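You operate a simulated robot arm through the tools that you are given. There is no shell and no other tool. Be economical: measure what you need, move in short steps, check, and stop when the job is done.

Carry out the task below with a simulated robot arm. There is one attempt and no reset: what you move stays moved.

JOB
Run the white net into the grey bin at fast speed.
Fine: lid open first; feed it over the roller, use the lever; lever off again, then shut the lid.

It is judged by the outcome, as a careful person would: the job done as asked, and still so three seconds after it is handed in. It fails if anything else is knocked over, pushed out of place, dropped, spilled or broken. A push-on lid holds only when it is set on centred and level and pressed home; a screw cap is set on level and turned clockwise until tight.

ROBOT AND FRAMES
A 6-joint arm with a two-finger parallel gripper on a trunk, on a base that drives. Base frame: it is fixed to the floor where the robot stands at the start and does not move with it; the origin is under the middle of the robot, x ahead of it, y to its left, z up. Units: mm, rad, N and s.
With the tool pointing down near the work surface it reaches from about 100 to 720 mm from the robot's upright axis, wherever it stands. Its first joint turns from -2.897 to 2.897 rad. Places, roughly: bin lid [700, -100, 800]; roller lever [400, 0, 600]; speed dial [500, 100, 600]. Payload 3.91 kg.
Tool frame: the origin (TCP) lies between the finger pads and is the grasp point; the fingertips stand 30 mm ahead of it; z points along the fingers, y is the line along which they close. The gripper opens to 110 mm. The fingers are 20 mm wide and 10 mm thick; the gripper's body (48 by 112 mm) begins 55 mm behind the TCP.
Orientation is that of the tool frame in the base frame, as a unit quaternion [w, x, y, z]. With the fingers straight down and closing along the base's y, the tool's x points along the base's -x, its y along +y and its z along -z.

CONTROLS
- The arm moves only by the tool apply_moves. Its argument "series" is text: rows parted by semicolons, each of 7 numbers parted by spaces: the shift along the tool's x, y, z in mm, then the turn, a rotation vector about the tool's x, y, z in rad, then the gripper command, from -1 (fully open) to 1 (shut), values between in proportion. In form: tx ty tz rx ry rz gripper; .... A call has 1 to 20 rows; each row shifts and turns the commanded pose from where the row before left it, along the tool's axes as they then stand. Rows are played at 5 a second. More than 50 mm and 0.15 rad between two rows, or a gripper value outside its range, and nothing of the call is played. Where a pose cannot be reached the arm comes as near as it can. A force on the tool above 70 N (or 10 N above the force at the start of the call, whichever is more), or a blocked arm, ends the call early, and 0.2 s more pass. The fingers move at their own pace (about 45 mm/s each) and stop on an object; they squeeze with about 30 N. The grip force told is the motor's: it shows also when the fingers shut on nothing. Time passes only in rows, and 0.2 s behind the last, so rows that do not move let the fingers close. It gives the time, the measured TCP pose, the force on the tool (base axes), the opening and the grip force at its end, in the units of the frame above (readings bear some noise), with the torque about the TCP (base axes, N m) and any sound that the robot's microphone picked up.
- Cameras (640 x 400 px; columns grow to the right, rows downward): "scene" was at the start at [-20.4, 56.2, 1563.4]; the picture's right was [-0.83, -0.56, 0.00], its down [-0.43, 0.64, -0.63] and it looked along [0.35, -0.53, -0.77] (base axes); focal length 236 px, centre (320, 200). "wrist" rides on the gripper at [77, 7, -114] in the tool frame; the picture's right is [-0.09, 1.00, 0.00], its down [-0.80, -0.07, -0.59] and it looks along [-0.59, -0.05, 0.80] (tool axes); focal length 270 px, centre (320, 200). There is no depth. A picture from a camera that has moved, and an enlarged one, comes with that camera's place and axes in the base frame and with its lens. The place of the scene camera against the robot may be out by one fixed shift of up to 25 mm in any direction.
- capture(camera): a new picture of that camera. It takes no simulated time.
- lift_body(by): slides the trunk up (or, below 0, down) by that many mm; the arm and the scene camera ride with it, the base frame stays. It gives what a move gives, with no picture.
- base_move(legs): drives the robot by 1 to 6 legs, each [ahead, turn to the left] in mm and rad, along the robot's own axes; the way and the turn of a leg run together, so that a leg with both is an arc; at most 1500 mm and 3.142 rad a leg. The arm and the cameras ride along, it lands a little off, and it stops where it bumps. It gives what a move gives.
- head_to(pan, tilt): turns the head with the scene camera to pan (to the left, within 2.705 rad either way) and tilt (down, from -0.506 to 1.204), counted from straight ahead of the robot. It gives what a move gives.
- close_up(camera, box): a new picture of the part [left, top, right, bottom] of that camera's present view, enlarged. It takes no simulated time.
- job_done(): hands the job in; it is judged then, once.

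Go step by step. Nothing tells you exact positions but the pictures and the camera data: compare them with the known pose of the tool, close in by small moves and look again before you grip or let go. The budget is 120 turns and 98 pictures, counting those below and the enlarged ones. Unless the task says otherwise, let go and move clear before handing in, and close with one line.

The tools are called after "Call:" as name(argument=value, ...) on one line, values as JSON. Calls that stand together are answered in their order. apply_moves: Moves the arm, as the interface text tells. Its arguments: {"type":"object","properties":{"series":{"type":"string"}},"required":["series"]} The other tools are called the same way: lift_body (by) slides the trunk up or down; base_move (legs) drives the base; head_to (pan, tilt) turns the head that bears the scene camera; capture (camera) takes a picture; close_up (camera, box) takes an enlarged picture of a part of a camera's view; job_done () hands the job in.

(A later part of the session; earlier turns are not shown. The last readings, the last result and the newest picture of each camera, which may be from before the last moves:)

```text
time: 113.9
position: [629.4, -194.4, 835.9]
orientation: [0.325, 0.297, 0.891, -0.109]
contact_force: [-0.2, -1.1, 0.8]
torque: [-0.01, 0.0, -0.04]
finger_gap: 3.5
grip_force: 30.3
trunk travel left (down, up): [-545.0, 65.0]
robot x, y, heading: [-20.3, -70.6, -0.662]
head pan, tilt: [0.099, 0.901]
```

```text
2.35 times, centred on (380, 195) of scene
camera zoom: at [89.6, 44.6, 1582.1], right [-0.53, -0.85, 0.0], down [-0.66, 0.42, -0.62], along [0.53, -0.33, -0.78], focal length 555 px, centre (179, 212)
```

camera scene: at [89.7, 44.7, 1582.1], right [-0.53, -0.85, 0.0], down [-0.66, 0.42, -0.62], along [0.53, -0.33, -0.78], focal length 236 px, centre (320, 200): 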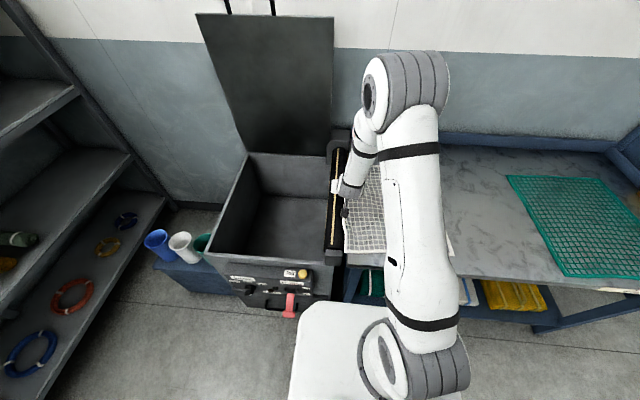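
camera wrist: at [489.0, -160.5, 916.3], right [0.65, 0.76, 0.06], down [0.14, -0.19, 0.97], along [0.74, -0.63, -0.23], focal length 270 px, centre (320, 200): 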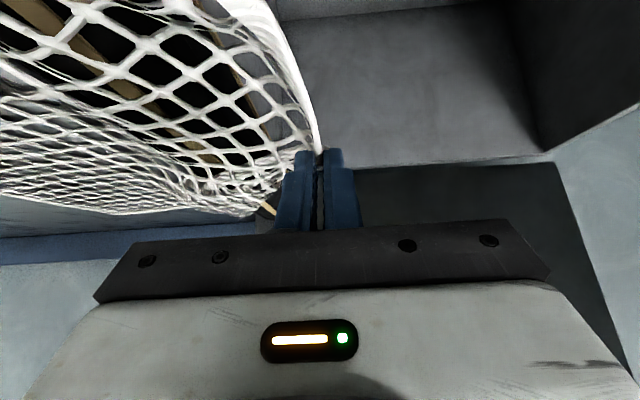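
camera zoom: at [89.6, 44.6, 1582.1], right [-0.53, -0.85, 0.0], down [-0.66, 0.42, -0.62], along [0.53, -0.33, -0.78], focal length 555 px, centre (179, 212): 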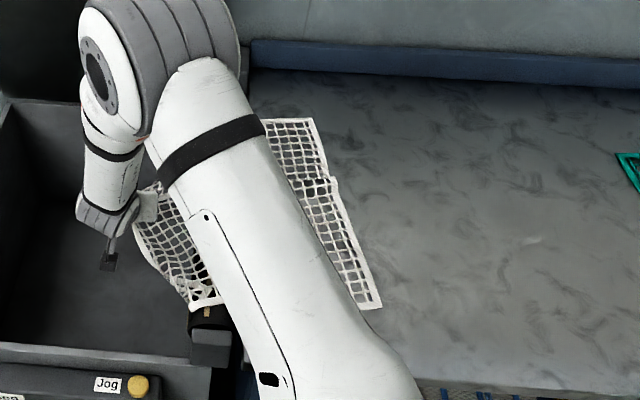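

The net is draped well over the roller into the bin. Releasing and backing away.

Call:
apply_moves(series="0 0 0 0 0 0 0;0 0 0 0 0 0 0;0 0 0 0 0 0 0;0 0 -20 0 0 0 0;0 0 -40 0 0 0 0;0 0 -40 0 0 0 0;0 20 -40 0 0 0 0;0 0 0 0 0 0 0")

Call:
capture(camera="wrist")

Call:
capture(camera="scene")

```text
time: 115.7
position: [571.3, -124.3, 945.3]
orientation: [0.324, 0.298, 0.891, -0.109]
contact_force: [-0.5, 0.6, -0.2]
torque: [0.0, 0.02, 0.02]
finger_gap: 55.0
grip_force: 0.1
trunk travel left (down, up): [-545.0, 65.0]
robot x, y, heading: [-19.3, -68.2, -0.663]
head pan, tilt: [0.099, 0.901]
```

```text
23 pictures are left
camera wrist: at [469.7, -39.3, 983.9], right [0.65, 0.76, 0.05], down [0.14, -0.19, 0.97], along [0.74, -0.63, -0.23], focal length 270 px, centre (320, 200)
```

wrist: 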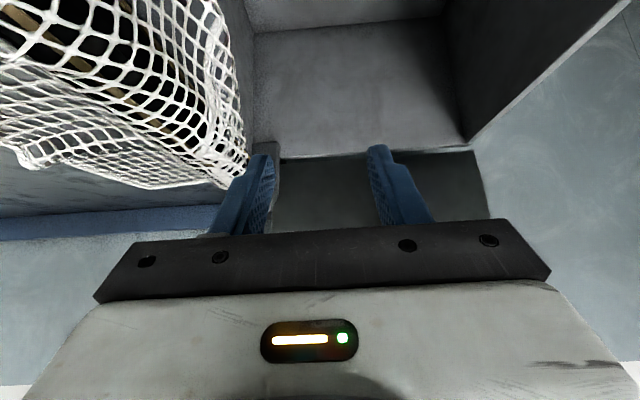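

```text
22 pictures are left
camera scene: at [89.9, 44.7, 1582.1], right [-0.53, -0.85, 0.0], down [-0.66, 0.42, -0.62], along [0.53, -0.33, -0.78], focal length 236 px, centre (320, 200)
```

scene: 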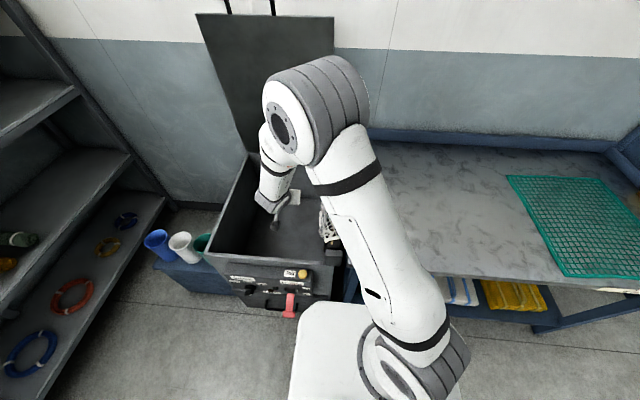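

The net lies over the roller with its leading edge in the bin. Now I'll drive back in front of the panel to work the lever.

Call:
apply_moves(series="-20 10 -24 0 0 0 1;-20 10 -24 0 0 0 1;0 0 0 0 0 0 1")

Call:
base_move(legs=[[-300, 0], [0, 1.849], [332, 0], [0, -1.83]])

Call:
apply_moves(series="0 0 0 0 -0.145 0 1;0 0 0 0 -0.145 0 1;0 0 0 0 -0.145 0 1;0 0 0 0 -0.145 0 1;0 0 0 0 -0.145 0 1;0 0 0 0 -0.145 0 1;0 0 0 0 0 0 1")

Call:
capture(camera="scene")

```text
time: 116.5
position: [581.8, -108.5, 1008.4]
orientation: [0.324, 0.297, 0.891, -0.109]
contact_force: [-0.6, 0.2, -0.3]
torque: [0.03, 0.03, -0.04]
finger_gap: 0.0
grip_force: 14.8
trunk travel left (down, up): [-545.0, 65.0]
robot x, y, heading: [-25.8, -71.9, -0.665]
head pan, tilt: [0.099, 0.901]
```

```text
time: 129.1
position: [468.3, 410.3, 1007.8]
orientation: [0.327, 0.277, 0.898, -0.102]
contact_force: [0.0, -0.2, 0.2]
torque: [-0.02, -0.02, -0.01]
finger_gap: 0.2
grip_force: 30.0
trunk travel left (down, up): [-545.0, 65.0]
robot x, y, heading: [-114.8, 452.1, -0.602]
head pan, tilt: [0.099, 0.901]
```

```text
time: 130.7
position: [469.6, 409.8, 1007.9]
orientation: [0.676, 0.206, 0.676, -0.209]
contact_force: [0.3, 0.4, 0.4]
torque: [-0.02, 0.06, 0.01]
finger_gap: 0.2
grip_force: 30.6
trunk travel left (down, up): [-545.0, 65.0]
robot x, y, heading: [-116.2, 450.5, -0.602]
head pan, tilt: [0.099, 0.901]
```

```text
21 pictures are left
camera scene: at [-12.0, 569.1, 1582.1], right [-0.48, -0.88, 0.0], down [-0.69, 0.38, -0.62], along [0.54, -0.3, -0.78], focal length 236 px, centre (320, 200)
```

scene: 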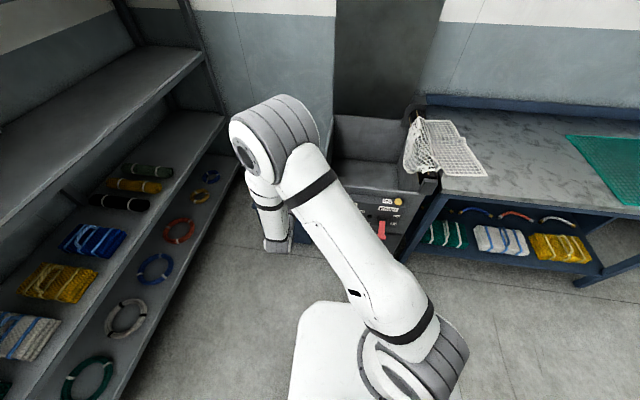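

The net lies evenly over the roller. Moving the closed gripper in front of the lever, then lowering.

Call:
apply_moves(series="0 -37 6 0 0 0 1;0 -37 6 0 0 0 1;0 -37 6 0 0 0 1;0 -37 6 0 0 0 1;0 -37 6 0 0 0 1;0 -37 6 0 0 0 1;0 -37 6 0 0 0 1;0 -37 6 0 0 0 1;0 -37 6 0 0 0 1;0 -37 6 0 0 0 1;0 0 0 0 0 0 1")

Call:
lift_body(by=-390)

Call:
capture(camera="wrist")

```text
time: 133.1
position: [310.8, 68.5, 1006.8]
orientation: [0.675, 0.208, 0.676, -0.209]
contact_force: [-0.3, 0.4, 0.7]
torque: [-0.01, -0.01, 0.0]
finger_gap: 0.0
grip_force: 30.0
trunk travel left (down, up): [-545.0, 65.0]
robot x, y, heading: [-116.7, 451.8, -0.602]
head pan, tilt: [0.099, 0.901]
```

```text
time: 136.9
position: [309.3, 68.3, 616.5]
orientation: [0.675, 0.208, 0.676, -0.209]
contact_force: [0.6, 0.7, 0.3]
torque: [-0.04, 0.01, 0.0]
finger_gap: 0.2
grip_force: 29.9
trunk travel left (down, up): [-155.0, 455.0]
robot x, y, heading: [-116.1, 448.4, -0.604]
head pan, tilt: [0.099, 0.901]
```

```text
20 pictures are left
camera wrist: at [219.6, 139.3, 540.7], right [0.56, 0.82, 0.09], down [-0.53, 0.28, 0.8], along [0.64, -0.5, 0.59], focal length 270 px, centre (320, 200)
```

wrist: 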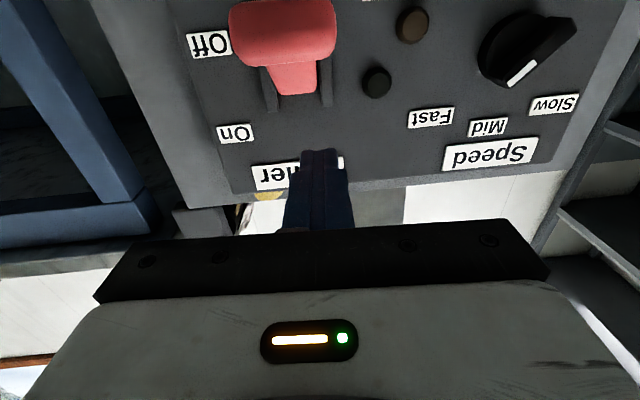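

The lever knob is at about e=-229, z≈555, and the pivot around z≈588. I'll go beneath the knob with closed fingers and push it up to On.

Call:
apply_moves(series="0 -11 -20 0.045 0 0 1;31 0 0 0 0 0 1;31 0 0 0 0 0 1;31 0 0 0 0 0 1;0 0 0 0 0 0 1")

Call:
capture(camera="wrist")

Call:
close_up(camera="scene", box=[320, 130, 440, 220])

```text
time: 138.1
position: [288.3, 69.0, 526.1]
orientation: [0.67, 0.223, 0.671, -0.224]
contact_force: [-0.3, -0.4, 0.0]
torque: [0.0, 0.0, 0.03]
finger_gap: 0.0
grip_force: 30.1
trunk travel left (down, up): [-155.0, 455.0]
robot x, y, heading: [-118.7, 445.3, -0.604]
head pan, tilt: [0.099, 0.901]
```

```text
19 pictures are left
camera wrist: at [200.1, 144.5, 448.5], right [0.6, 0.8, 0.09], down [-0.52, 0.3, 0.8], along [0.61, -0.52, 0.59], focal length 270 px, centre (320, 200)
```

wrist: 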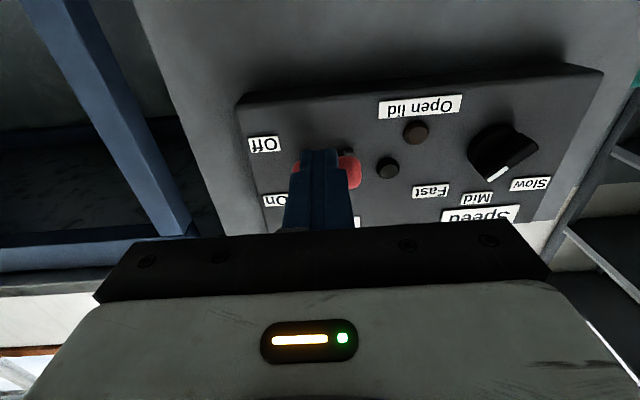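

```text
4.44 times, centred on (380, 175) of scene
camera zoom: at [-12.0, 568.9, 1192.1], right [-0.48, -0.88, 0.0], down [-0.69, 0.38, -0.62], along [0.54, -0.3, -0.78], focal length 1048 px, centre (53, 311)
```

zoom: 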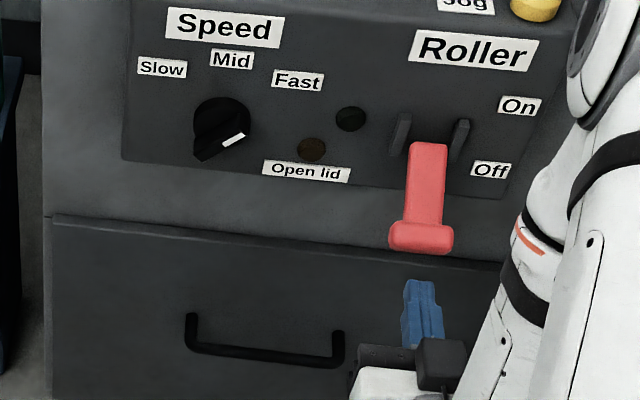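

Call:
apply_moves(series="4 -2 15 0 0 0 1;0 0 20 0 0 0 1;0 0 12 0 0 0 1;-15 0 0 0 0 0 1;-15 0 0 0 0 0 1;-15 0 0 0 0 0 1;0 0 0 0 0 0 1")

Call:
close_up(camera="scene", box=[320, 130, 440, 220])

```text
time: 139.3
position: [318.3, 44.4, 543.8]
orientation: [0.661, 0.228, 0.681, -0.219]
contact_force: [-6.2, 2.3, -4.4]
torque: [0.02, -0.07, -0.07]
finger_gap: 0.0
grip_force: 29.9
trunk travel left (down, up): [-155.0, 455.0]
robot x, y, heading: [-112.0, 447.0, -0.606]
head pan, tilt: [0.099, 0.901]
stopped in row 6: the force on the tool passed its limit (the readings are from after the stop); the commanded pose is now the measured one
```

```text
4.44 times, centred on (380, 175) of scene
camera zoom: at [-12.2, 568.8, 1192.4], right [-0.48, -0.88, 0.0], down [-0.69, 0.38, -0.62], along [0.54, -0.3, -0.78], focal length 1048 px, centre (53, 311)
```

zoom: 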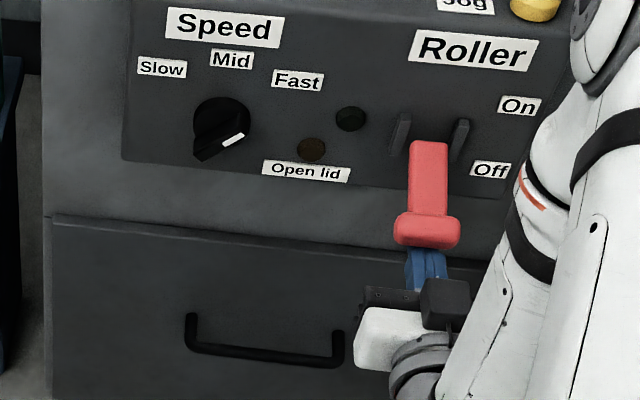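

Call:
apply_moves(series="-8 0 0 0 0 0 1;-8 0 0 0 0 0 1;-8 0 0 0 0 0 1;-8 0 0 0 0 0 1;0 0 0 0 0 0 1")

Call:
close_up(camera="scene", box=[320, 130, 440, 220])

```text
time: 140.0
position: [315.7, 47.7, 554.1]
orientation: [0.656, 0.232, 0.684, -0.218]
contact_force: [-9.2, 2.9, -3.4]
torque: [-0.01, -0.1, -0.09]
finger_gap: 0.2
grip_force: 30.2
trunk travel left (down, up): [-155.0, 455.0]
robot x, y, heading: [-113.1, 448.6, -0.6]
head pan, tilt: [0.099, 0.901]
stopped in row 3: the force on the tool passed its limit (the readings are from after the stop); the commanded pose is now the measured one
```

```text
4.44 times, centred on (380, 175) of scene
camera zoom: at [-12.8, 569.2, 1192.4], right [-0.48, -0.88, 0.0], down [-0.69, 0.38, -0.62], along [0.54, -0.3, -0.78], focal length 1048 px, centre (53, 311)
```

zoom: 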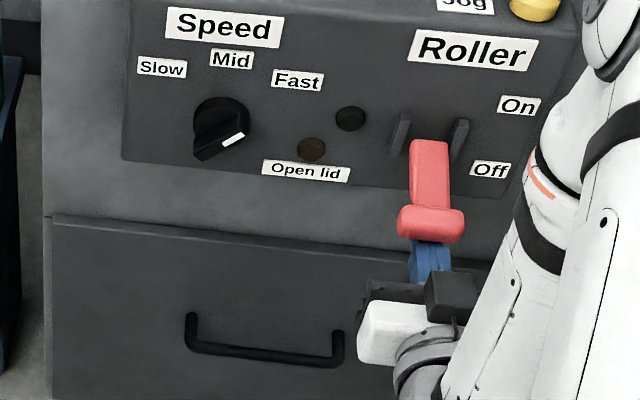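

Lever moves but is stiff at this speed; going slower.

Call:
apply_moves(series="-3 0 0 0 0 0 1;-3 0 0 0 0 0 1;-3 0 0 0 0 0 1;-3 0 0 0 0 0 1;-3 0 0 0 0 0 1;-3 0 0 0 0 0 1;-3 0 0 0 0 0 1;-3 0 0 0 0 0 1;-3 0 0 0 0 0 1;-3 0 0 0 0 0 1;0 0 0 0 0 0 1")

```text
time: 141.4
position: [313.8, 49.5, 570.9]
orientation: [0.653, 0.234, 0.687, -0.217]
contact_force: [-15.1, 7.6, -2.7]
torque: [-0.08, -0.17, -0.06]
finger_gap: 0.2
grip_force: 29.8
trunk travel left (down, up): [-155.0, 455.0]
robot x, y, heading: [-116.2, 447.2, -0.603]
head pan, tilt: [0.099, 0.901]
stopped in row 7: the force on the tool passed its limit (the readings are from after the stop); the commanded pose is now the measured one
```

Call:
apply_moves(series="-3 0 0 0 0 0 1;-2.5 0 0 0 0 0 1;-2.5 0 0 0 0 0 1;-2.5 0 0 0 0 0 1;-2.5 0 0 0 0 0 1;-2.5 0 0 0 0 0 1;-2.5 0 0 0 0 0 1;-2.5 0 0 0 0 0 1;-2.5 0 0 0 0 0 1;-2.5 0 0 0 0 0 1;-2.5 0 0 0 0 0 1;-2.5 0 0 0 0 0 1;0 0 0 0 0 0 1")

Call:
close_up(camera="scene", box=[320, 120, 450, 220])

```text
time: 144.2
position: [314.9, 47.7, 602.2]
orientation: [0.654, 0.234, 0.686, -0.218]
contact_force: [-0.2, 0.0, 0.3]
torque: [0.0, 0.02, -0.01]
finger_gap: 0.2
grip_force: 29.9
trunk travel left (down, up): [-155.0, 455.0]
robot x, y, heading: [-116.6, 452.5, -0.599]
head pan, tilt: [0.099, 0.901]
```

```text
4.00 times, centred on (385, 170) of scene
camera zoom: at [-12.7, 569.3, 1192.1], right [-0.48, -0.88, 0.0], down [-0.69, 0.38, -0.62], along [0.54, -0.3, -0.78], focal length 943 px, centre (60, 320)
```

zoom: 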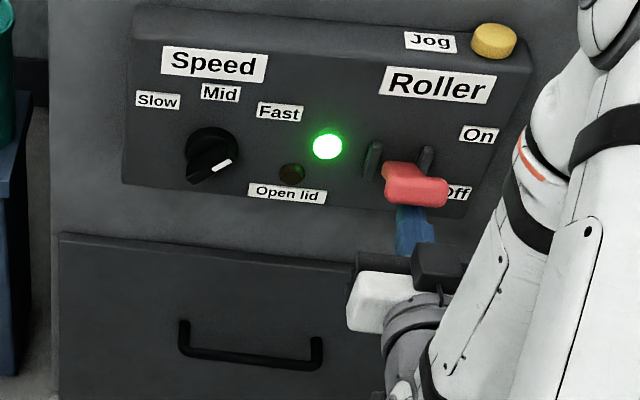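

The green lamp is lit and the roller is running. Watching the net.

Call:
head_to(pan=-0.1, tilt=0.55)

Call:
capture(camera="scene")

```text
time: 145.1
position: [316.2, 48.8, 602.8]
orientation: [0.654, 0.233, 0.686, -0.217]
contact_force: [0.3, 0.4, 1.2]
torque: [0.02, -0.01, -0.01]
finger_gap: 0.0
grip_force: 30.0
trunk travel left (down, up): [-155.0, 455.0]
robot x, y, heading: [-112.4, 450.9, -0.604]
head pan, tilt: [-0.099, 0.55]
```

```text
14 pictures are left
camera scene: at [-10.2, 547.8, 1221.4], right [-0.65, -0.76, 0.0], down [-0.4, 0.34, -0.85], along [0.65, -0.55, -0.52], focal length 236 px, centre (320, 200)
```

scene: 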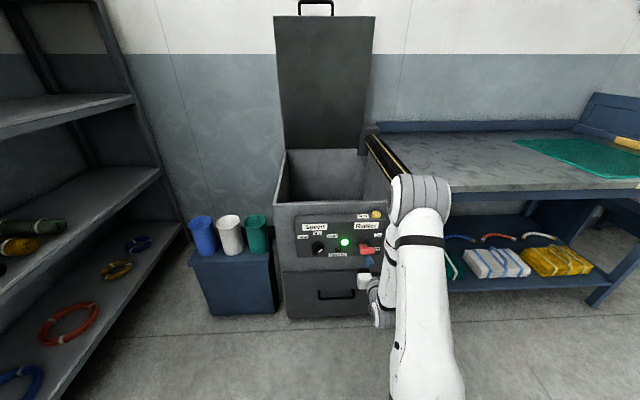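

The net has left the bench into the bin. Now lever off: go above the knob and push it down.

Call:
apply_moves(series="0 0 -25 0 0 0 1;0 0 -25 0 0 0 1;-30 0 0 0 0 0 1;-35 0 0 0 0 0 1;0 0 25 0 0 0 1;0 0 25 0 0 0 1;3 0 0 0 0 0 1;0 0 0 0 0 0 1")

Call:
close_up(camera="scene", box=[260, 130, 420, 310])

```text
time: 146.9
position: [323.3, 38.6, 660.6]
orientation: [0.654, 0.233, 0.686, -0.217]
contact_force: [-0.3, -0.1, -0.3]
torque: [0.01, 0.05, -0.03]
finger_gap: 0.0
grip_force: 30.0
out of reach, approached as far as the arm can: row 3, 4
trunk travel left (down, up): [-155.0, 455.0]
robot x, y, heading: [-116.0, 450.3, -0.603]
head pan, tilt: [-0.099, 0.55]
```

```text
2.22 times, centred on (340, 220) of scene
camera zoom: at [-10.3, 547.7, 1221.4], right [-0.65, -0.76, 0.0], down [-0.4, 0.34, -0.85], along [0.65, -0.55, -0.52], focal length 524 px, centre (276, 156)
```

zoom: 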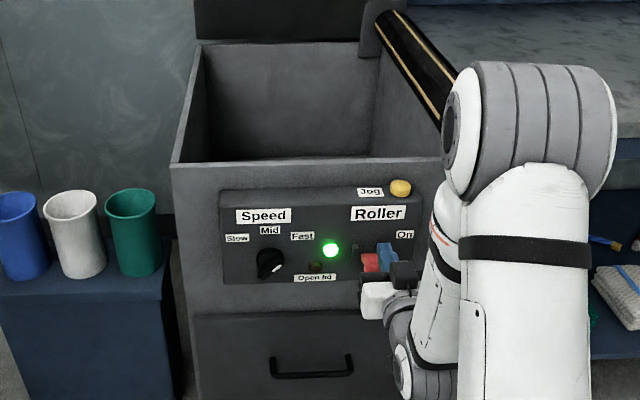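

Call:
apply_moves(series="0 5 0 0 0 0 1;3 0 0 0 0 0 1;3 0 0 0 0 0 1;3 0 0 0 0 0 1;3 0 0 0 0 0 1;3 0 0 0 0 0 1;3 0 0 0 0 0 1;3 0 0 0 0 0 1;3 0 0 0 0 0 1;3 0 0 0 0 0 1;3 0 0 0 0 0 1;3 0 0 0 0 0 1;3 0 0 0 0 0 1;0 0 0 0 0 0 1")

```text
time: 148.9
position: [321.4, 46.8, 640.9]
orientation: [0.656, 0.234, 0.684, -0.219]
contact_force: [-34.5, 28.2, 20.0]
torque: [0.28, 0.39, -0.14]
finger_gap: 0.0
grip_force: 29.6
trunk travel left (down, up): [-155.0, 455.0]
robot x, y, heading: [-115.7, 448.1, -0.608]
head pan, tilt: [-0.099, 0.55]
stopped in row 9: the force on the tool passed its limit (the readings are from after the stop); the commanded pose is now the measured one
```

Call:
apply_moves(series="-2 0 -6 0 0 0 1;2.5 0 0 0 0 0 1;2.5 0 0 0 0 0 1;2.5 0 0 0 0 0 1;2.5 0 0 0 0 0 1;2.5 0 0 0 0 0 1;2.5 0 0 0 0 0 1;2.5 0 0 0 0 0 1;2.5 0 0 0 0 0 1;2.5 0 0 0 0 0 1;2.5 0 0 0 0 0 1;2.5 0 0 0 0 0 1;0 0 0 0 0 0 1")

Call:
close_up(camera="scene", box=[320, 200, 420, 300])

```text
time: 151.7
position: [315.3, 50.7, 615.7]
orientation: [0.655, 0.234, 0.685, -0.218]
contact_force: [-51.9, 23.3, 15.8]
torque: [0.2, -0.2, -0.59]
finger_gap: 0.1
grip_force: 29.6
trunk travel left (down, up): [-155.0, 455.0]
robot x, y, heading: [-115.7, 448.1, -0.603]
head pan, tilt: [-0.099, 0.55]
```

```text
4.00 times, centred on (370, 250) of scene
camera zoom: at [-15.0, 550.5, 1221.6], right [-0.65, -0.76, 0.0], down [-0.4, 0.34, -0.85], along [0.65, -0.55, -0.52], focal length 943 px, centre (120, 0)
```

zoom: 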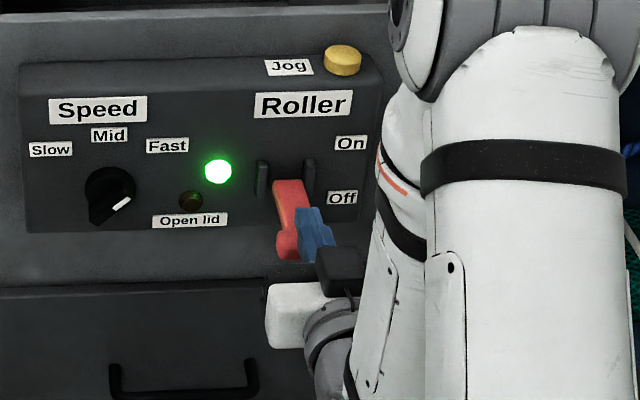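

Call:
apply_moves(series="0 0 -4 0 0 0 1;2.5 0 0 0 0 0 1;2.5 0 0 0 0 0 1;2.5 0 0 0 0 0 1;2.5 0 0 0 0 0 1;2.5 0 0 0 0 0 1;2.5 0 0 0 0 0 1;2.5 0 0 0 0 0 1;2.5 0 0 0 0 0 1;2.5 0 0 0 0 0 1;2.5 0 0 0 0 0 1;2.5 0 0 0 0 0 1;2.5 0 0 0 0 0 1;0 0 0 0 0 0 1")

Call:
close_up(camera="scene", box=[320, 200, 420, 300])

```text
time: 154.7
position: [314.2, 52.4, 582.8]
orientation: [0.654, 0.234, 0.686, -0.218]
contact_force: [0.7, 0.0, 0.0]
torque: [-0.01, 0.03, 0.0]
finger_gap: 0.2
grip_force: 29.5
trunk travel left (down, up): [-155.0, 455.0]
robot x, y, heading: [-118.1, 448.8, -0.608]
head pan, tilt: [-0.099, 0.55]
```

```text
4.00 times, centred on (370, 250) of scene
camera zoom: at [-10.4, 547.8, 1221.4], right [-0.65, -0.76, 0.0], down [-0.4, 0.34, -0.85], along [0.65, -0.55, -0.52], focal length 943 px, centre (120, 0)
```

zoom: 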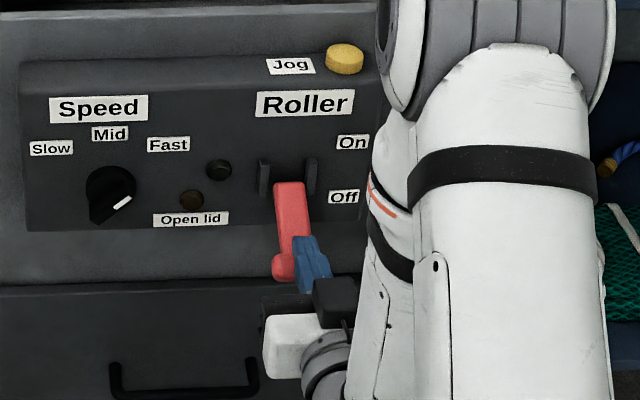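

The lamp is out and the lever is Off. Next I'll raise the trunk, return to my lid-handling position and check the net is in the bin.

Call:
apply_moves(series="-4 0 -20 0 0 0 0;0 0 -40 0 0 0 0;0 0 -30 0 0 0 0")

Call:
lift_body(by=370)

Call:
base_move(legs=[[0, 0.19], [206, 0], [0, -0.218]])

Call:
apply_moves(series="-45 0 0 0 0 0 0;-45 0 0 0 0 0 0;-45 0 0 0 0 0 0;-30 0 0 0 0 -0.145 0;0 0 0 0 0 -0.145 0;0 0 0 0 0 -0.145 0;0 0 0 0 0 -0.145 0;0 0 0 0 0 -0.145 0;0 0 0 0 0 -0.145 0;0 0 0 0 0 -0.145 0;0 0 0 0 0 -0.145 0;0 0 0 0 0 -0.145 0;0 0 0 0 0 -0.145 0;0 0 0 0 0 -0.12 0;0 0 0 0 0 0 0")

Call:
head_to(pan=-0.05, tilt=0.75)

Call:
capture(camera="scene")

```text
time: 155.5
position: [256.5, 87.9, 579.8]
orientation: [0.654, 0.234, 0.686, -0.218]
contact_force: [0.4, 0.3, 0.3]
torque: [0.04, 0.02, -0.02]
finger_gap: 55.0
grip_force: 0.0
out of reach, approached as far as the arm can: row 3
trunk travel left (down, up): [-155.0, 455.0]
robot x, y, heading: [-117.2, 448.2, -0.606]
head pan, tilt: [-0.099, 0.55]
```

```text
time: 159.1
position: [257.0, 86.0, 949.2]
orientation: [0.654, 0.234, 0.686, -0.219]
contact_force: [0.2, 0.5, 0.9]
torque: [-0.02, -0.02, 0.01]
finger_gap: 54.8
grip_force: 0.2
trunk travel left (down, up): [-525.0, 85.0]
robot x, y, heading: [-113.2, 449.9, -0.6]
head pan, tilt: [-0.099, 0.55]
```

```text
time: 162.2
position: [428.4, -7.1, 950.9]
orientation: [0.649, 0.246, 0.682, -0.229]
contact_force: [0.4, -0.8, 0.2]
torque: [0.01, 0.01, -0.04]
finger_gap: 54.9
grip_force: 0.1
trunk travel left (down, up): [-525.0, 85.0]
robot x, y, heading: [72.2, 376.6, -0.633]
head pan, tilt: [-0.099, 0.55]
```

```text
time: 165.3
position: [445.8, -33.6, 1108.0]
orientation: [0.297, -0.308, 0.655, -0.623]
contact_force: [-0.2, 0.4, 0.0]
torque: [0.01, 0.01, -0.03]
finger_gap: 54.8
grip_force: 0.1
out of reach, approached as far as the arm can: row 1, 2, 3
trunk travel left (down, up): [-525.0, 85.0]
robot x, y, heading: [72.4, 374.9, -0.631]
head pan, tilt: [-0.099, 0.55]
```

```text
time: 166.1
position: [446.7, -33.8, 1108.8]
orientation: [0.297, -0.308, 0.656, -0.622]
contact_force: [0.6, 0.2, 0.5]
torque: [0.01, 0.0, 0.02]
finger_gap: 55.0
grip_force: 0.2
trunk travel left (down, up): [-525.0, 85.0]
robot x, y, heading: [71.3, 374.0, -0.626]
head pan, tilt: [-0.051, 0.75]
```

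```text
10 pictures are left
camera scene: at [177.8, 478.8, 1574.1], right [-0.63, -0.78, 0.0], down [-0.53, 0.43, -0.73], along [0.57, -0.46, -0.68], focal length 236 px, centre (320, 200)
```

scene: 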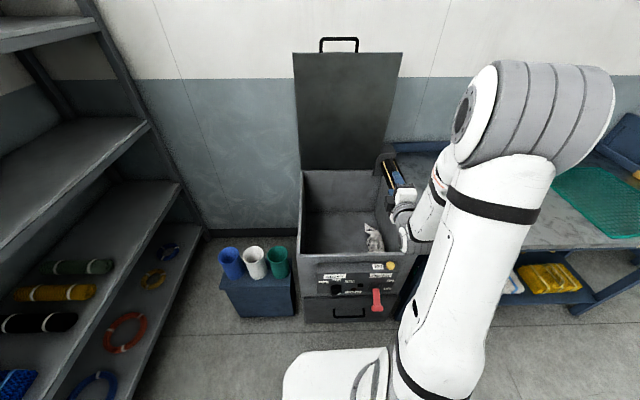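

Call:
close_up(camera="scene", box=[290, 140, 430, 320])

```text
2.22 times, centred on (360, 230) of scene
camera zoom: at [177.8, 478.8, 1574.1], right [-0.63, -0.78, 0.0], down [-0.53, 0.43, -0.73], along [0.57, -0.46, -0.68], focal length 524 px, centre (231, 133)
```

zoom: 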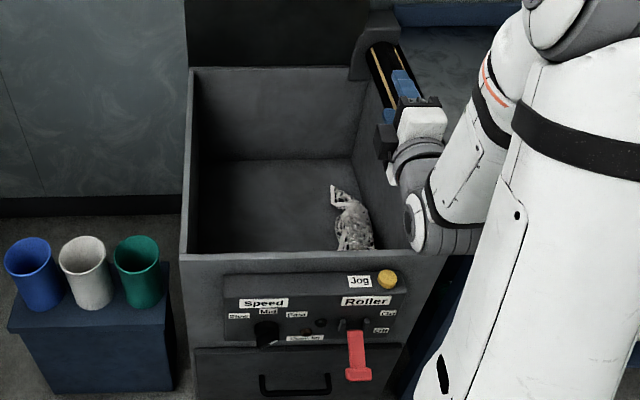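

The net is in the bin and nothing hangs over the rim. Moving the gripper up to the lid handle.

Call:
apply_moves(series="0 0 0 0 -0.042 0 0.2;-14 -27.6 33.4 0 0 0 0.2;-14 -27.6 33.4 0 0 0 0.2;-14 -27.6 33.4 0 0 0 0.2;-14 -27.6 33.4 0 0 0 0.2;-14 -27.6 33.4 0 0 0 0.2;-14 -27.6 33.4 0 0 0 0.2;-14 -27.6 33.4 0 0 0 0.2;-14 -27.6 33.4 0 0 0 0.2;-14 -27.6 33.4 0 0 0 0.2;-14 -27.6 33.4 0 0 0 0.2;0 0 0 0 0 0 0.2")

Call:
capture(camera="wrist")

```text
time: 168.7
position: [808.1, -132.1, 1371.0]
orientation: [0.311, -0.321, 0.649, -0.616]
contact_force: [-0.9, -0.4, 0.2]
torque: [0.02, -0.01, 0.03]
finger_gap: 43.9
grip_force: 0.1
trunk travel left (down, up): [-525.0, 85.0]
robot x, y, heading: [69.7, 370.7, -0.629]
head pan, tilt: [-0.051, 0.75]
```

```text
8 pictures are left
camera wrist: at [669.6, -124.9, 1368.4], right [0.02, 0.11, -0.99], down [0.01, 0.99, 0.11], along [1.0, -0.01, 0.02], focal length 270 px, centre (320, 200)
```

wrist: 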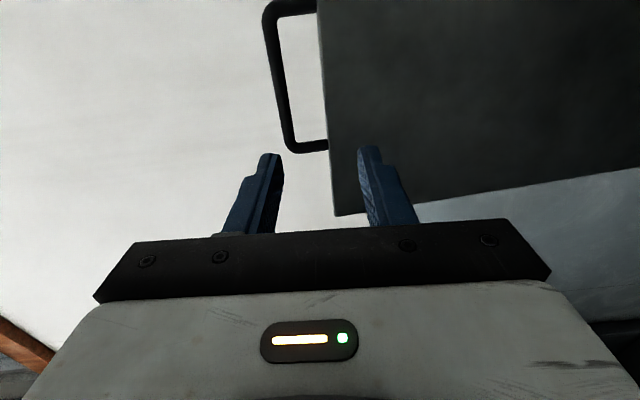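

Call:
apply_moves(series="0 -12 20 0 0 0 0.25;0 -12 20 0 0 0 0.25;0 0 20 0 0 0 0.35;0 0 0 0 0 0 0.35")

Call:
capture(camera="wrist")

```text
time: 169.7
position: [841.3, -160.4, 1377.3]
orientation: [0.312, -0.32, 0.648, -0.617]
contact_force: [-0.6, -0.1, 0.0]
torque: [-0.03, -0.02, -0.03]
finger_gap: 35.7
grip_force: 0.0
out of reach, approached as far as the arm can: row 2, 3
trunk travel left (down, up): [-525.0, 85.0]
robot x, y, heading: [73.0, 377.6, -0.63]
head pan, tilt: [-0.051, 0.75]
```

```text
7 pictures are left
camera wrist: at [702.7, -152.5, 1374.3], right [0.02, 0.1, -0.99], down [0.01, 0.99, 0.1], along [1.0, -0.01, 0.02], focal length 270 px, centre (320, 200)
```

wrist: 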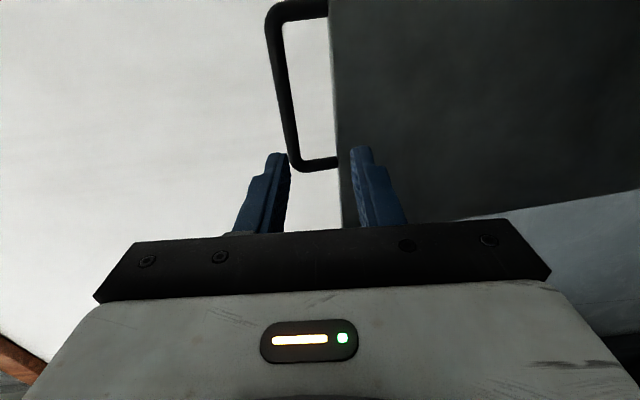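

Slightly out of reach. I'll back the tool off, drive the base forward a bit, and try again.

Call:
apply_moves(series="0 0 -40 0 0 0 0.25;0 0 -40 0 0 0 0.25;0 0 -40 0 0 0 0.25;0 0 0 0 0 0 0.25")

Call:
base_move(legs=[[90, 0]])

Call:
apply_moves(series="0 -20 0 0 0 0 0.25;0 0 10 0 0 0 0.25;0 0 0 0 0 0 0.25")

```text
time: 170.7
position: [742.5, -88.6, 1380.5]
orientation: [0.311, -0.321, 0.65, -0.614]
contact_force: [-0.2, -0.2, -0.1]
torque: [0.01, -0.04, -0.02]
finger_gap: 41.4
grip_force: 0.0
trunk travel left (down, up): [-525.0, 85.0]
robot x, y, heading: [77.9, 376.0, -0.628]
head pan, tilt: [-0.051, 0.75]
```

```text
time: 171.8
position: [816.5, -141.7, 1380.9]
orientation: [0.311, -0.321, 0.649, -0.615]
contact_force: [0.1, 0.1, -0.3]
torque: [0.0, -0.03, -0.01]
finger_gap: 41.1
grip_force: 0.0
trunk travel left (down, up): [-525.0, 85.0]
robot x, y, heading: [146.6, 321.9, -0.629]
head pan, tilt: [-0.051, 0.75]
```

```text
time: 172.6
position: [824.9, -146.3, 1401.6]
orientation: [0.311, -0.321, 0.649, -0.615]
contact_force: [0.0, -0.1, 0.2]
torque: [0.02, -0.03, -0.04]
finger_gap: 41.2
grip_force: 0.0
trunk travel left (down, up): [-525.0, 85.0]
robot x, y, heading: [146.5, 324.7, -0.634]
head pan, tilt: [-0.051, 0.75]
```

Call:
apply_moves(series="0 4 22 0 0 0 0.25;0 0 21 0 0 0 0.25;0 0 21 0 0 0 0.25;0 0 0 0 0 0 0.25")

Call:
capture(camera="wrist")

```text
time: 173.6
position: [874.3, -185.7, 1395.8]
orientation: [0.311, -0.322, 0.649, -0.615]
contact_force: [0.1, -0.1, 0.2]
torque: [0.01, 0.01, 0.01]
finger_gap: 41.4
grip_force: 0.0
trunk travel left (down, up): [-525.0, 85.0]
robot x, y, heading: [143.6, 320.9, -0.629]
head pan, tilt: [-0.051, 0.75]
```

```text
6 pictures are left
camera wrist: at [737.0, -178.8, 1392.9], right [0.02, 0.11, -0.99], down [0.01, 0.99, 0.11], along [1.0, -0.01, 0.02], focal length 270 px, centre (320, 200)
```

wrist: 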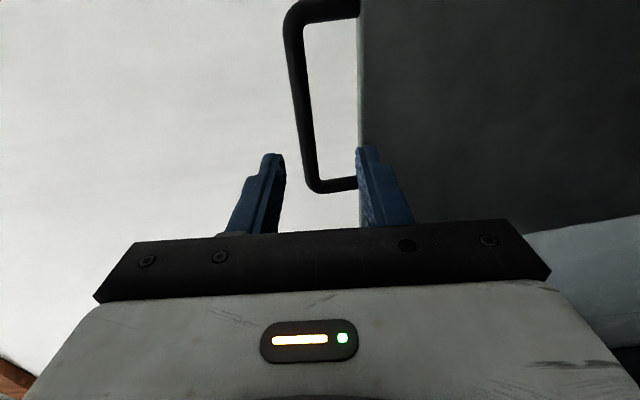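

Call:
apply_moves(series="0 0 0 0 0 0 1;0 0 0 0 0 0 1;0 0 0 0 0 0 1;0 8 -21.6 -0.07 0 0 1;0 9.5 -20.9 -0.07 0 0 1;0 17.9 -27.9 -0.07 0 0 1;0 20.9 -25.5 -0.07 0 0 1;0 0 0 0 0 0 1")

```text
time: 175.4
position: [777.5, -114.9, 1323.4]
orientation: [0.266, -0.361, 0.726, -0.521]
contact_force: [0.1, 0.1, 0.5]
torque: [-0.01, 0.0, 0.0]
finger_gap: 0.0
grip_force: 30.1
out of reach, approached as far as the arm can: row 5, 6, 7
trunk travel left (down, up): [-525.0, 85.0]
robot x, y, heading: [143.0, 323.4, -0.628]
head pan, tilt: [-0.051, 0.75]
```

The fingers closed on nothing, so I slipped off the bar. Checking where the lid is.

Call:
capture(camera="scene")

```text
5 pictures are left
camera scene: at [250.1, 426.0, 1574.0], right [-0.63, -0.78, 0.0], down [-0.53, 0.43, -0.73], along [0.57, -0.46, -0.68], focal length 236 px, centre (320, 200)
```

scene: 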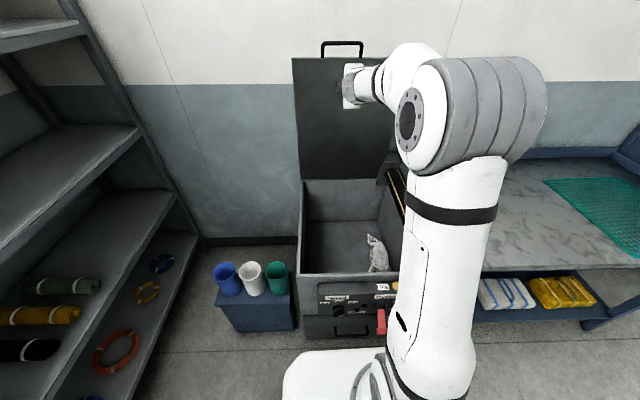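

The lid had swung a little further open (~80°), so the bar is about 80 mm beyond where I closed. I'll edge the base forward and go for it there.

Call:
base_move(legs=[[45, 0]])

Call:
apply_moves(series="0 0 -20 0.125 0 0 0.2;0 0 0 0.125 0 0 0.2;0 -30 0 0 0 0 0.2;0 -30 0 0 0 0 0.2;0 -25 0 0 0 0 0.2;0 0 35 0 0 0 0.2;0 0 35 0 0 0 0.2;0 0 35 0 0 0 0.2;0 0 0 0 0 0 0.2")

```text
time: 176.3
position: [814.8, -141.3, 1322.3]
orientation: [0.265, -0.36, 0.727, -0.522]
contact_force: [-0.5, -0.2, -0.3]
torque: [-0.02, -0.01, 0.02]
finger_gap: 0.0
grip_force: 30.4
trunk travel left (down, up): [-525.0, 85.0]
robot x, y, heading: [181.4, 297.2, -0.633]
head pan, tilt: [-0.051, 0.75]
```

```text
time: 178.3
position: [884.8, -208.1, 1370.6]
orientation: [0.282, -0.328, 0.686, -0.585]
contact_force: [-0.1, -0.1, 0.6]
torque: [-0.02, -0.01, -0.04]
finger_gap: 43.8
grip_force: 0.0
out of reach, approached as far as the arm can: row 1, 7, 8
trunk travel left (down, up): [-525.0, 85.0]
robot x, y, heading: [178.9, 291.5, -0.629]
head pan, tilt: [-0.051, 0.75]
```

Call:
lift_body(by=80)

Call:
apply_moves(series="0 30 -20 0 0 0 0.2;0 10 -20 0.07 0 0 0.2;0 0 0 0.07 0 0 0.2;0 0 0 0 0 0 0.2")

```text
time: 179.4
position: [884.5, -208.8, 1449.3]
orientation: [0.282, -0.329, 0.686, -0.584]
contact_force: [-0.3, 0.6, 0.4]
torque: [0.04, -0.04, 0.0]
finger_gap: 44.1
grip_force: 0.0
trunk travel left (down, up): [-605.0, 5.0]
robot x, y, heading: [178.4, 298.7, -0.632]
head pan, tilt: [-0.051, 0.75]
```

```text
time: 180.4
position: [848.1, -179.8, 1417.9]
orientation: [0.304, -0.31, 0.642, -0.632]
contact_force: [-0.1, 0.0, -0.9]
torque: [-0.01, -0.02, -0.02]
finger_gap: 43.8
grip_force: 0.2
trunk travel left (down, up): [-605.0, 5.0]
robot x, y, heading: [182.0, 296.1, -0.629]
head pan, tilt: [-0.051, 0.75]
```

Call:
apply_moves(series="-12 3 25 0 0 0 0.2;0 3 25 0 0 0 0.2;0 0 0 0 0 0 0.2")

Call:
capture(camera="wrist")

```text
time: 181.2
position: [892.7, -201.3, 1411.4]
orientation: [0.305, -0.309, 0.642, -0.632]
contact_force: [0.0, 1.6, -0.7]
torque: [0.0, 0.0, -0.01]
finger_gap: 43.9
grip_force: 0.1
trunk travel left (down, up): [-605.0, 5.0]
robot x, y, heading: [180.9, 296.5, -0.63]
head pan, tilt: [-0.051, 0.75]
```

```text
4 pictures are left
camera wrist: at [756.1, -188.7, 1406.8], right [0.04, 0.08, -1.0], down [0.04, 1.0, 0.08], along [1.0, -0.04, 0.04], focal length 270 px, centre (320, 200)
```

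wrist: 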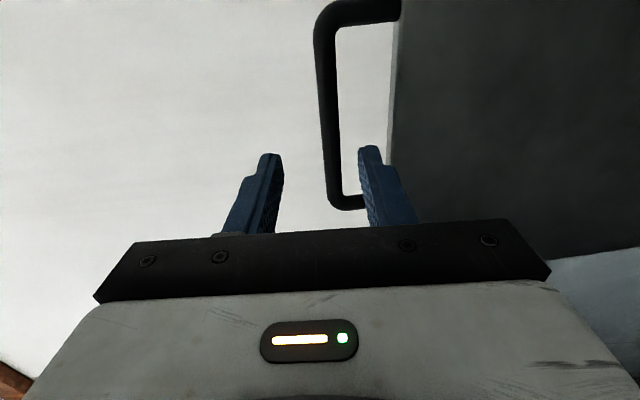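

Call:
apply_moves(series="0 8 15 0 0 0 0.2;0 0 15 0 0 0 0.2;0 0 14 0 0 0 0.2;0 0 0 0 0 0 1;0 0 0 0 0 0 1;0 0 0 0 0 0 1;0 0 0 0 0 0 1")

```text
time: 182.8
position: [928.5, -228.5, 1401.6]
orientation: [0.303, -0.309, 0.643, -0.632]
contact_force: [-0.3, -0.5, 4.8]
torque: [0.14, -0.31, -0.13]
finger_gap: 12.7
grip_force: 44.7
trunk travel left (down, up): [-605.0, 5.0]
robot x, y, heading: [179.1, 294.5, -0.627]
head pan, tilt: [-0.051, 0.75]
```

Gripped the handle. Closing along the arc, in small steps.

Call:
apply_moves(series="0 5.8 -30.5 -0.05 0 0 1;0 9.4 -31.6 -0.05 0 0 1;0 12.4 -30.3 -0.05 0 0 1;0 0 0 0 0 0 1")

```text
time: 183.8
position: [856.4, -170.5, 1378.2]
orientation: [0.279, -0.333, 0.688, -0.581]
contact_force: [-0.4, -0.5, -0.1]
torque: [0.01, 0.0, 0.0]
finger_gap: 0.1
grip_force: 38.1
trunk travel left (down, up): [-605.0, 5.0]
robot x, y, heading: [178.2, 296.9, -0.63]
head pan, tilt: [-0.051, 0.75]
```

Call:
capture(camera="scene")

```text
3 pictures are left
camera scene: at [286.8, 399.3, 1654.0], right [-0.63, -0.78, 0.0], down [-0.53, 0.43, -0.73], along [0.57, -0.46, -0.68], focal length 236 px, centre (320, 200)
```

scene: 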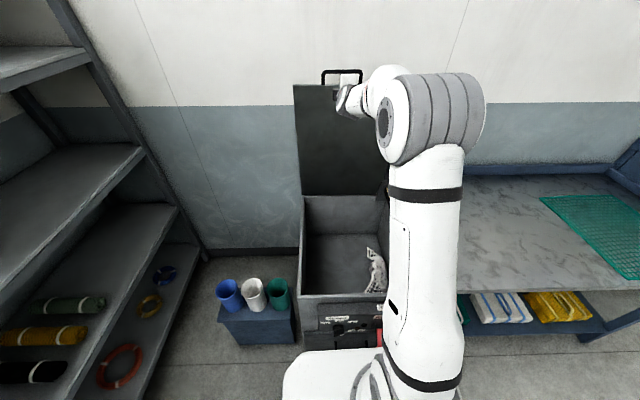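

The fingers only held the front half of the bar. Regripping deeper.

Call:
apply_moves(series="0 -20 0 0 0 0 0.2;0 -21 0 0 0 0 0.2;0 0 0 0 0 0 0.2;0 0 26 0 0 0 0.2;0 0 26 0 0 0 0.2;0 0 26 0 0 0 0.2;0 0 26 0 0 0 0.2;0 0 0 0 0 0 0.2")

```text
time: 185.7
position: [935.1, -236.2, 1398.5]
orientation: [0.28, -0.33, 0.686, -0.584]
contact_force: [-0.6, 0.3, 0.3]
torque: [0.02, 0.04, 0.01]
finger_gap: 44.0
grip_force: 0.2
out of reach, approached as far as the arm can: row 7
trunk travel left (down, up): [-605.0, 5.0]
robot x, y, heading: [180.6, 295.4, -0.631]
head pan, tilt: [-0.051, 0.75]
```

Call:
base_move(legs=[[16, 0]])

Call:
apply_moves(series="0 0 0 0 0 0 1;0 0 0 0 0 0 1;0 0 0 0 0 0 1;0 0 0 0 0 0 1")

```text
time: 186.4
position: [949.8, -248.4, 1395.9]
orientation: [0.28, -0.331, 0.687, -0.583]
contact_force: [-0.4, -0.3, -0.3]
torque: [-0.02, -0.03, -0.01]
finger_gap: 44.0
grip_force: 0.1
trunk travel left (down, up): [-605.0, 5.0]
robot x, y, heading: [192.1, 283.5, -0.634]
head pan, tilt: [-0.051, 0.75]
```

```text
time: 187.4
position: [946.3, -245.1, 1403.4]
orientation: [0.282, -0.329, 0.685, -0.586]
contact_force: [1.5, 0.2, 20.0]
torque: [0.35, -0.61, 0.05]
finger_gap: 14.0
grip_force: 45.0
trunk travel left (down, up): [-605.0, 5.0]
robot x, y, heading: [191.8, 287.5, -0.624]
head pan, tilt: [-0.051, 0.75]
```

Call:
apply_moves(series="0 -3 0 0 0 0 1;0 4.5 -14.4 -0.03 0 0 1;0 5.4 -14.1 -0.03 0 0 1;0 6.8 -14.8 -0.03 0 0 1;0 7.4 -14.5 -0.03 0 0 1;0 0 0 0 0 0 1")

```text
time: 188.8
position: [891.7, -202.2, 1393.3]
orientation: [0.265, -0.344, 0.714, -0.549]
contact_force: [-4.0, 3.4, 38.7]
torque: [-0.12, -0.33, -0.08]
finger_gap: 13.5
grip_force: 45.5
out of reach, approached as far as the arm can: row 4
trunk travel left (down, up): [-605.0, 5.0]
robot x, y, heading: [191.6, 285.9, -0.631]
head pan, tilt: [-0.051, 0.75]
```

Call:
apply_moves(series="0 -4 0 0 0 0 1;0 8.3 -14.3 0 0 0 1;0 8.8 -14.1 0 0 0 1;0 9.2 -13.7 0 0 0 1;0 9.6 -13.4 0 0 0 1;0 0 0 0 0 0 1")

```text
time: 190.2
position: [840.9, -162.6, 1375.6]
orientation: [0.264, -0.343, 0.716, -0.548]
contact_force: [-11.9, 4.6, 39.6]
torque: [-0.07, -0.35, -0.18]
finger_gap: 13.6
grip_force: 45.7
out of reach, approached as far as the arm can: row 1
trunk travel left (down, up): [-605.0, 5.0]
robot x, y, heading: [193.6, 283.9, -0.627]
head pan, tilt: [-0.051, 0.75]
```

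Call:
apply_moves(series="0 -6 0 0 0 0 1;0 8.5 -14 -0.02 0 0 1;0 9.5 -13.5 -0.03 0 0 1;0 10.3 -12.8 -0.03 0 0 1;0 11.1 -12 -0.03 0 0 1;0 11.9 -11.2 -0.03 0 0 1;0 12.7 -10.4 -0.03 0 0 1;0 0 0 0 0 0 1")

```text
time: 192.0
position: [771.4, -108.4, 1338.0]
orientation: [0.231, -0.366, 0.763, -0.48]
contact_force: [-18.6, -3.4, 28.0]
torque: [-0.57, 0.24, -0.25]
finger_gap: 14.1
grip_force: 44.3
trunk travel left (down, up): [-605.0, 5.0]
robot x, y, heading: [196.6, 284.9, -0.628]
head pan, tilt: [-0.051, 0.75]
```

Call:
apply_moves(series="0 -2.3 -3.2 0 0 0 1;0 19.8 -14.4 -0.05 0 0 1;0 21.1 -12.5 -0.05 0 0 1;0 22.1 -10.6 -0.05 0 0 1;0 23 -8.4 -0.05 0 0 1;0 23.6 -6.4 -0.05 0 0 1;0 24 -4.3 -0.05 0 0 1;0 0 0 0 0 0 1")

```text
time: 193.6
position: [669.7, -28.0, 1230.0]
orientation: [0.182, -0.396, 0.818, -0.376]
contact_force: [-28.4, 22.0, 39.7]
torque: [-0.13, 0.41, 0.68]
finger_gap: 13.7
grip_force: 44.9
out of reach, approached as far as the arm can: row 3, 4, 5, 6, 7
trunk travel left (down, up): [-605.0, 5.0]
robot x, y, heading: [192.7, 285.4, -0.629]
head pan, tilt: [-0.051, 0.75]
stopped in row 7: the force on the tool passed its limit (the readings are from after the stop); the commanded pose is now the measured one
```

Lid is about half closed and the arm is too folded here. I'll release, withdraw, back up, and press it down from above.

Call:
apply_moves(series="0 0 0 0 0 0 0.2;0 0 0 0 0 0 0.2;0 0 0 0 0 0 0.2;0 0 -20 0 0 0 0.2;0 0 -25 0 0 0 0.2;0 0 -25 0 0 0 0.2;0 0 0 0 0 0 0.2")

```text
time: 195.2
position: [632.4, 0.5, 1231.0]
orientation: [0.181, -0.395, 0.82, -0.372]
contact_force: [-0.9, 0.3, -0.4]
torque: [0.0, -0.02, -0.03]
finger_gap: 43.8
grip_force: 0.0
out of reach, approached as far as the arm can: row 4, 5, 6
trunk travel left (down, up): [-605.0, 5.0]
robot x, y, heading: [193.6, 285.0, -0.631]
head pan, tilt: [-0.051, 0.75]
```

Call:
base_move(legs=[[-225, 0]])

Call:
apply_moves(series="0 0 0 0.113 0 0 1;0 0 0 0.113 0 0 1;0 0 0 0.113 0 0 1;0 -18.3 0 0 0 0 1;0 -18.3 0 0 0 0 1;0 -18.3 28 0 0 0 1;0 -18.3 28 0 0 0 1;0 -18.3 28 0 0 0 1;0 -18.3 28 0 0 0 1;0 -18.3 28 0 0 0 1;0 -18.3 28 0 0 0 1;0 0 0 0 0 0 1")

Call:
capture(camera="scene")

```text
time: 196.9
position: [451.4, 133.0, 1230.8]
orientation: [0.183, -0.397, 0.819, -0.372]
contact_force: [-0.4, 0.2, -0.3]
torque: [-0.01, 0.02, 0.0]
finger_gap: 43.6
grip_force: 0.0
trunk travel left (down, up): [-605.0, 5.0]
robot x, y, heading: [11.7, 420.3, -0.633]
head pan, tilt: [-0.051, 0.75]
```

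```text
time: 199.5
position: [618.6, -4.4, 1290.1]
orientation: [0.227, -0.365, 0.762, -0.485]
contact_force: [0.1, -0.4, -0.3]
torque: [0.02, 0.01, 0.0]
finger_gap: 0.0
grip_force: 29.8
out of reach, approached as far as the arm can: row 1
trunk travel left (down, up): [-605.0, 5.0]
robot x, y, heading: [8.0, 422.3, -0.635]
head pan, tilt: [-0.051, 0.75]
```

```text
2 pictures are left
camera scene: at [117.8, 522.5, 1654.1], right [-0.63, -0.78, 0.0], down [-0.53, 0.43, -0.73], along [0.57, -0.46, -0.68], focal length 236 px, centre (320, 200)
```

scene: 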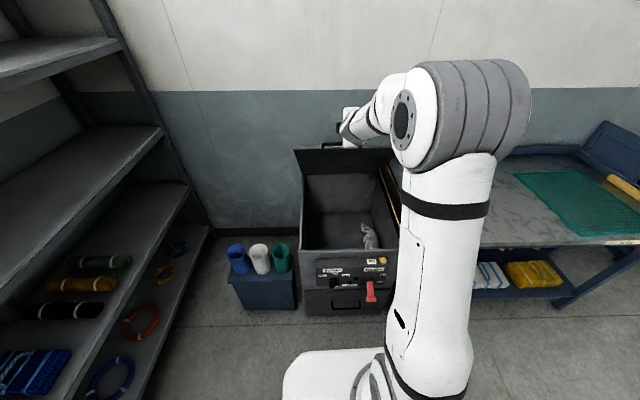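

The lid stays at about 43°. I'll bring the closed fingers over the bar and press it down along its arc.

Call:
apply_moves(series="0 0 23 0 0 0 1;0 0 23 0 0 0 1;0 20 0 0 0 0 1;0 20 0 0 0 0 1;0 15 0 0 0 0 1;0 23.9 -7.3 0 0 0 1;0 24.3 -6.4 0 0 0 1;0 0 0 0 0 0 1")

```text
time: 201.3
position: [600.8, 5.4, 1185.3]
orientation: [0.226, -0.364, 0.761, -0.487]
contact_force: [-13.4, 13.9, 17.0]
torque: [0.36, 0.12, 0.17]
finger_gap: 0.2
grip_force: 29.7
trunk travel left (down, up): [-605.0, 5.0]
robot x, y, heading: [12.7, 416.3, -0.628]
head pan, tilt: [-0.051, 0.75]
```

Call:
apply_moves(series="0 24.3 -5.4 0 0 0 1;0 24.6 -4.5 0 0 0 1;0 24.7 -3.6 0 0 0 1;0 24.9 -2.7 0 0 0 1;0 24.9 -1.7 0 0 0 1;0 0 0 0 0 0 1")

```text
time: 202.7
position: [549.5, 46.7, 1075.4]
orientation: [0.226, -0.365, 0.762, -0.485]
contact_force: [-0.5, -0.3, 0.3]
torque: [0.0, 0.0, -0.03]
finger_gap: 0.1
grip_force: 30.4
trunk travel left (down, up): [-605.0, 5.0]
robot x, y, heading: [14.4, 421.6, -0.629]
head pan, tilt: [-0.051, 0.75]
```

Call:
apply_moves(series="0 25 -0.8 0 0 0 1;0 25 0.2 0 0 0 1;0 25 1 0 0 0 1;0 25 2 0 0 0 1;0 0 0 0 0 0 1")

```text
time: 203.9
position: [516.9, 71.4, 985.9]
orientation: [0.226, -0.364, 0.762, -0.486]
contact_force: [0.5, 0.0, 0.4]
torque: [0.0, 0.02, 0.02]
finger_gap: 0.0
grip_force: 29.6
trunk travel left (down, up): [-605.0, 5.0]
robot x, y, heading: [14.8, 417.2, -0.629]
head pan, tilt: [-0.051, 0.75]
```

Call:
capture(camera="scene")

```text
1 pictures are left
camera scene: at [118.2, 522.2, 1654.1], right [-0.63, -0.78, 0.0], down [-0.53, 0.43, -0.73], along [0.57, -0.46, -0.68], focal length 236 px, centre (320, 200)
```

scene: 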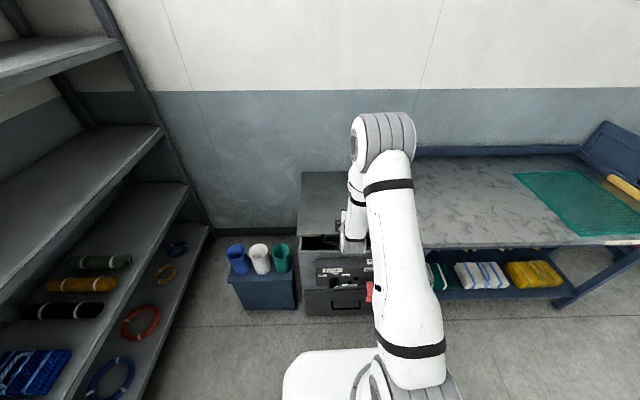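

The lid has sunk to about 10° open by itself. I'll press down gently on its front edge to shut it fully.

Call:
apply_moves(series="0 -12.8 27 0 0 0 1;0 20 9.4 0 0 0 1;0 20 9.4 0 0 0 1;0 20 9.4 0 0 0 1;0 20 9.4 0 0 0 1;0 20 9.4 0 0 0 1;0 16 7.6 0 0 0 1;0 0 0 0 0 0 1")

```text
time: 205.7
position: [540.1, 49.9, 859.5]
orientation: [0.225, -0.366, 0.762, -0.485]
contact_force: [-0.9, -0.1, 0.7]
torque: [0.03, -0.01, 0.02]
finger_gap: 0.0
grip_force: 30.0
trunk travel left (down, up): [-605.0, 5.0]
robot x, y, heading: [13.6, 417.3, -0.633]
head pan, tilt: [-0.051, 0.75]
```

Call:
apply_moves(series="0 9 4.3 0 0 0 1;0 9 4.3 0 0 0 1;0 9 4.3 0 0 0 1;0 7 3.3 0 0 0 1;0 5 2.3 0 0 0 1;0 5 2.3 0 0 0 1;0 5 2.3 0 0 0 1;0 0 0 0 0 0 1")

```text
time: 207.5
position: [539.6, 50.1, 804.5]
orientation: [0.226, -0.365, 0.762, -0.485]
contact_force: [0.6, -0.1, -0.5]
torque: [0.01, 0.02, -0.03]
finger_gap: 0.0
grip_force: 30.0
trunk travel left (down, up): [-605.0, 5.0]
robot x, y, heading: [14.2, 418.5, -0.628]
head pan, tilt: [-0.051, 0.75]
```

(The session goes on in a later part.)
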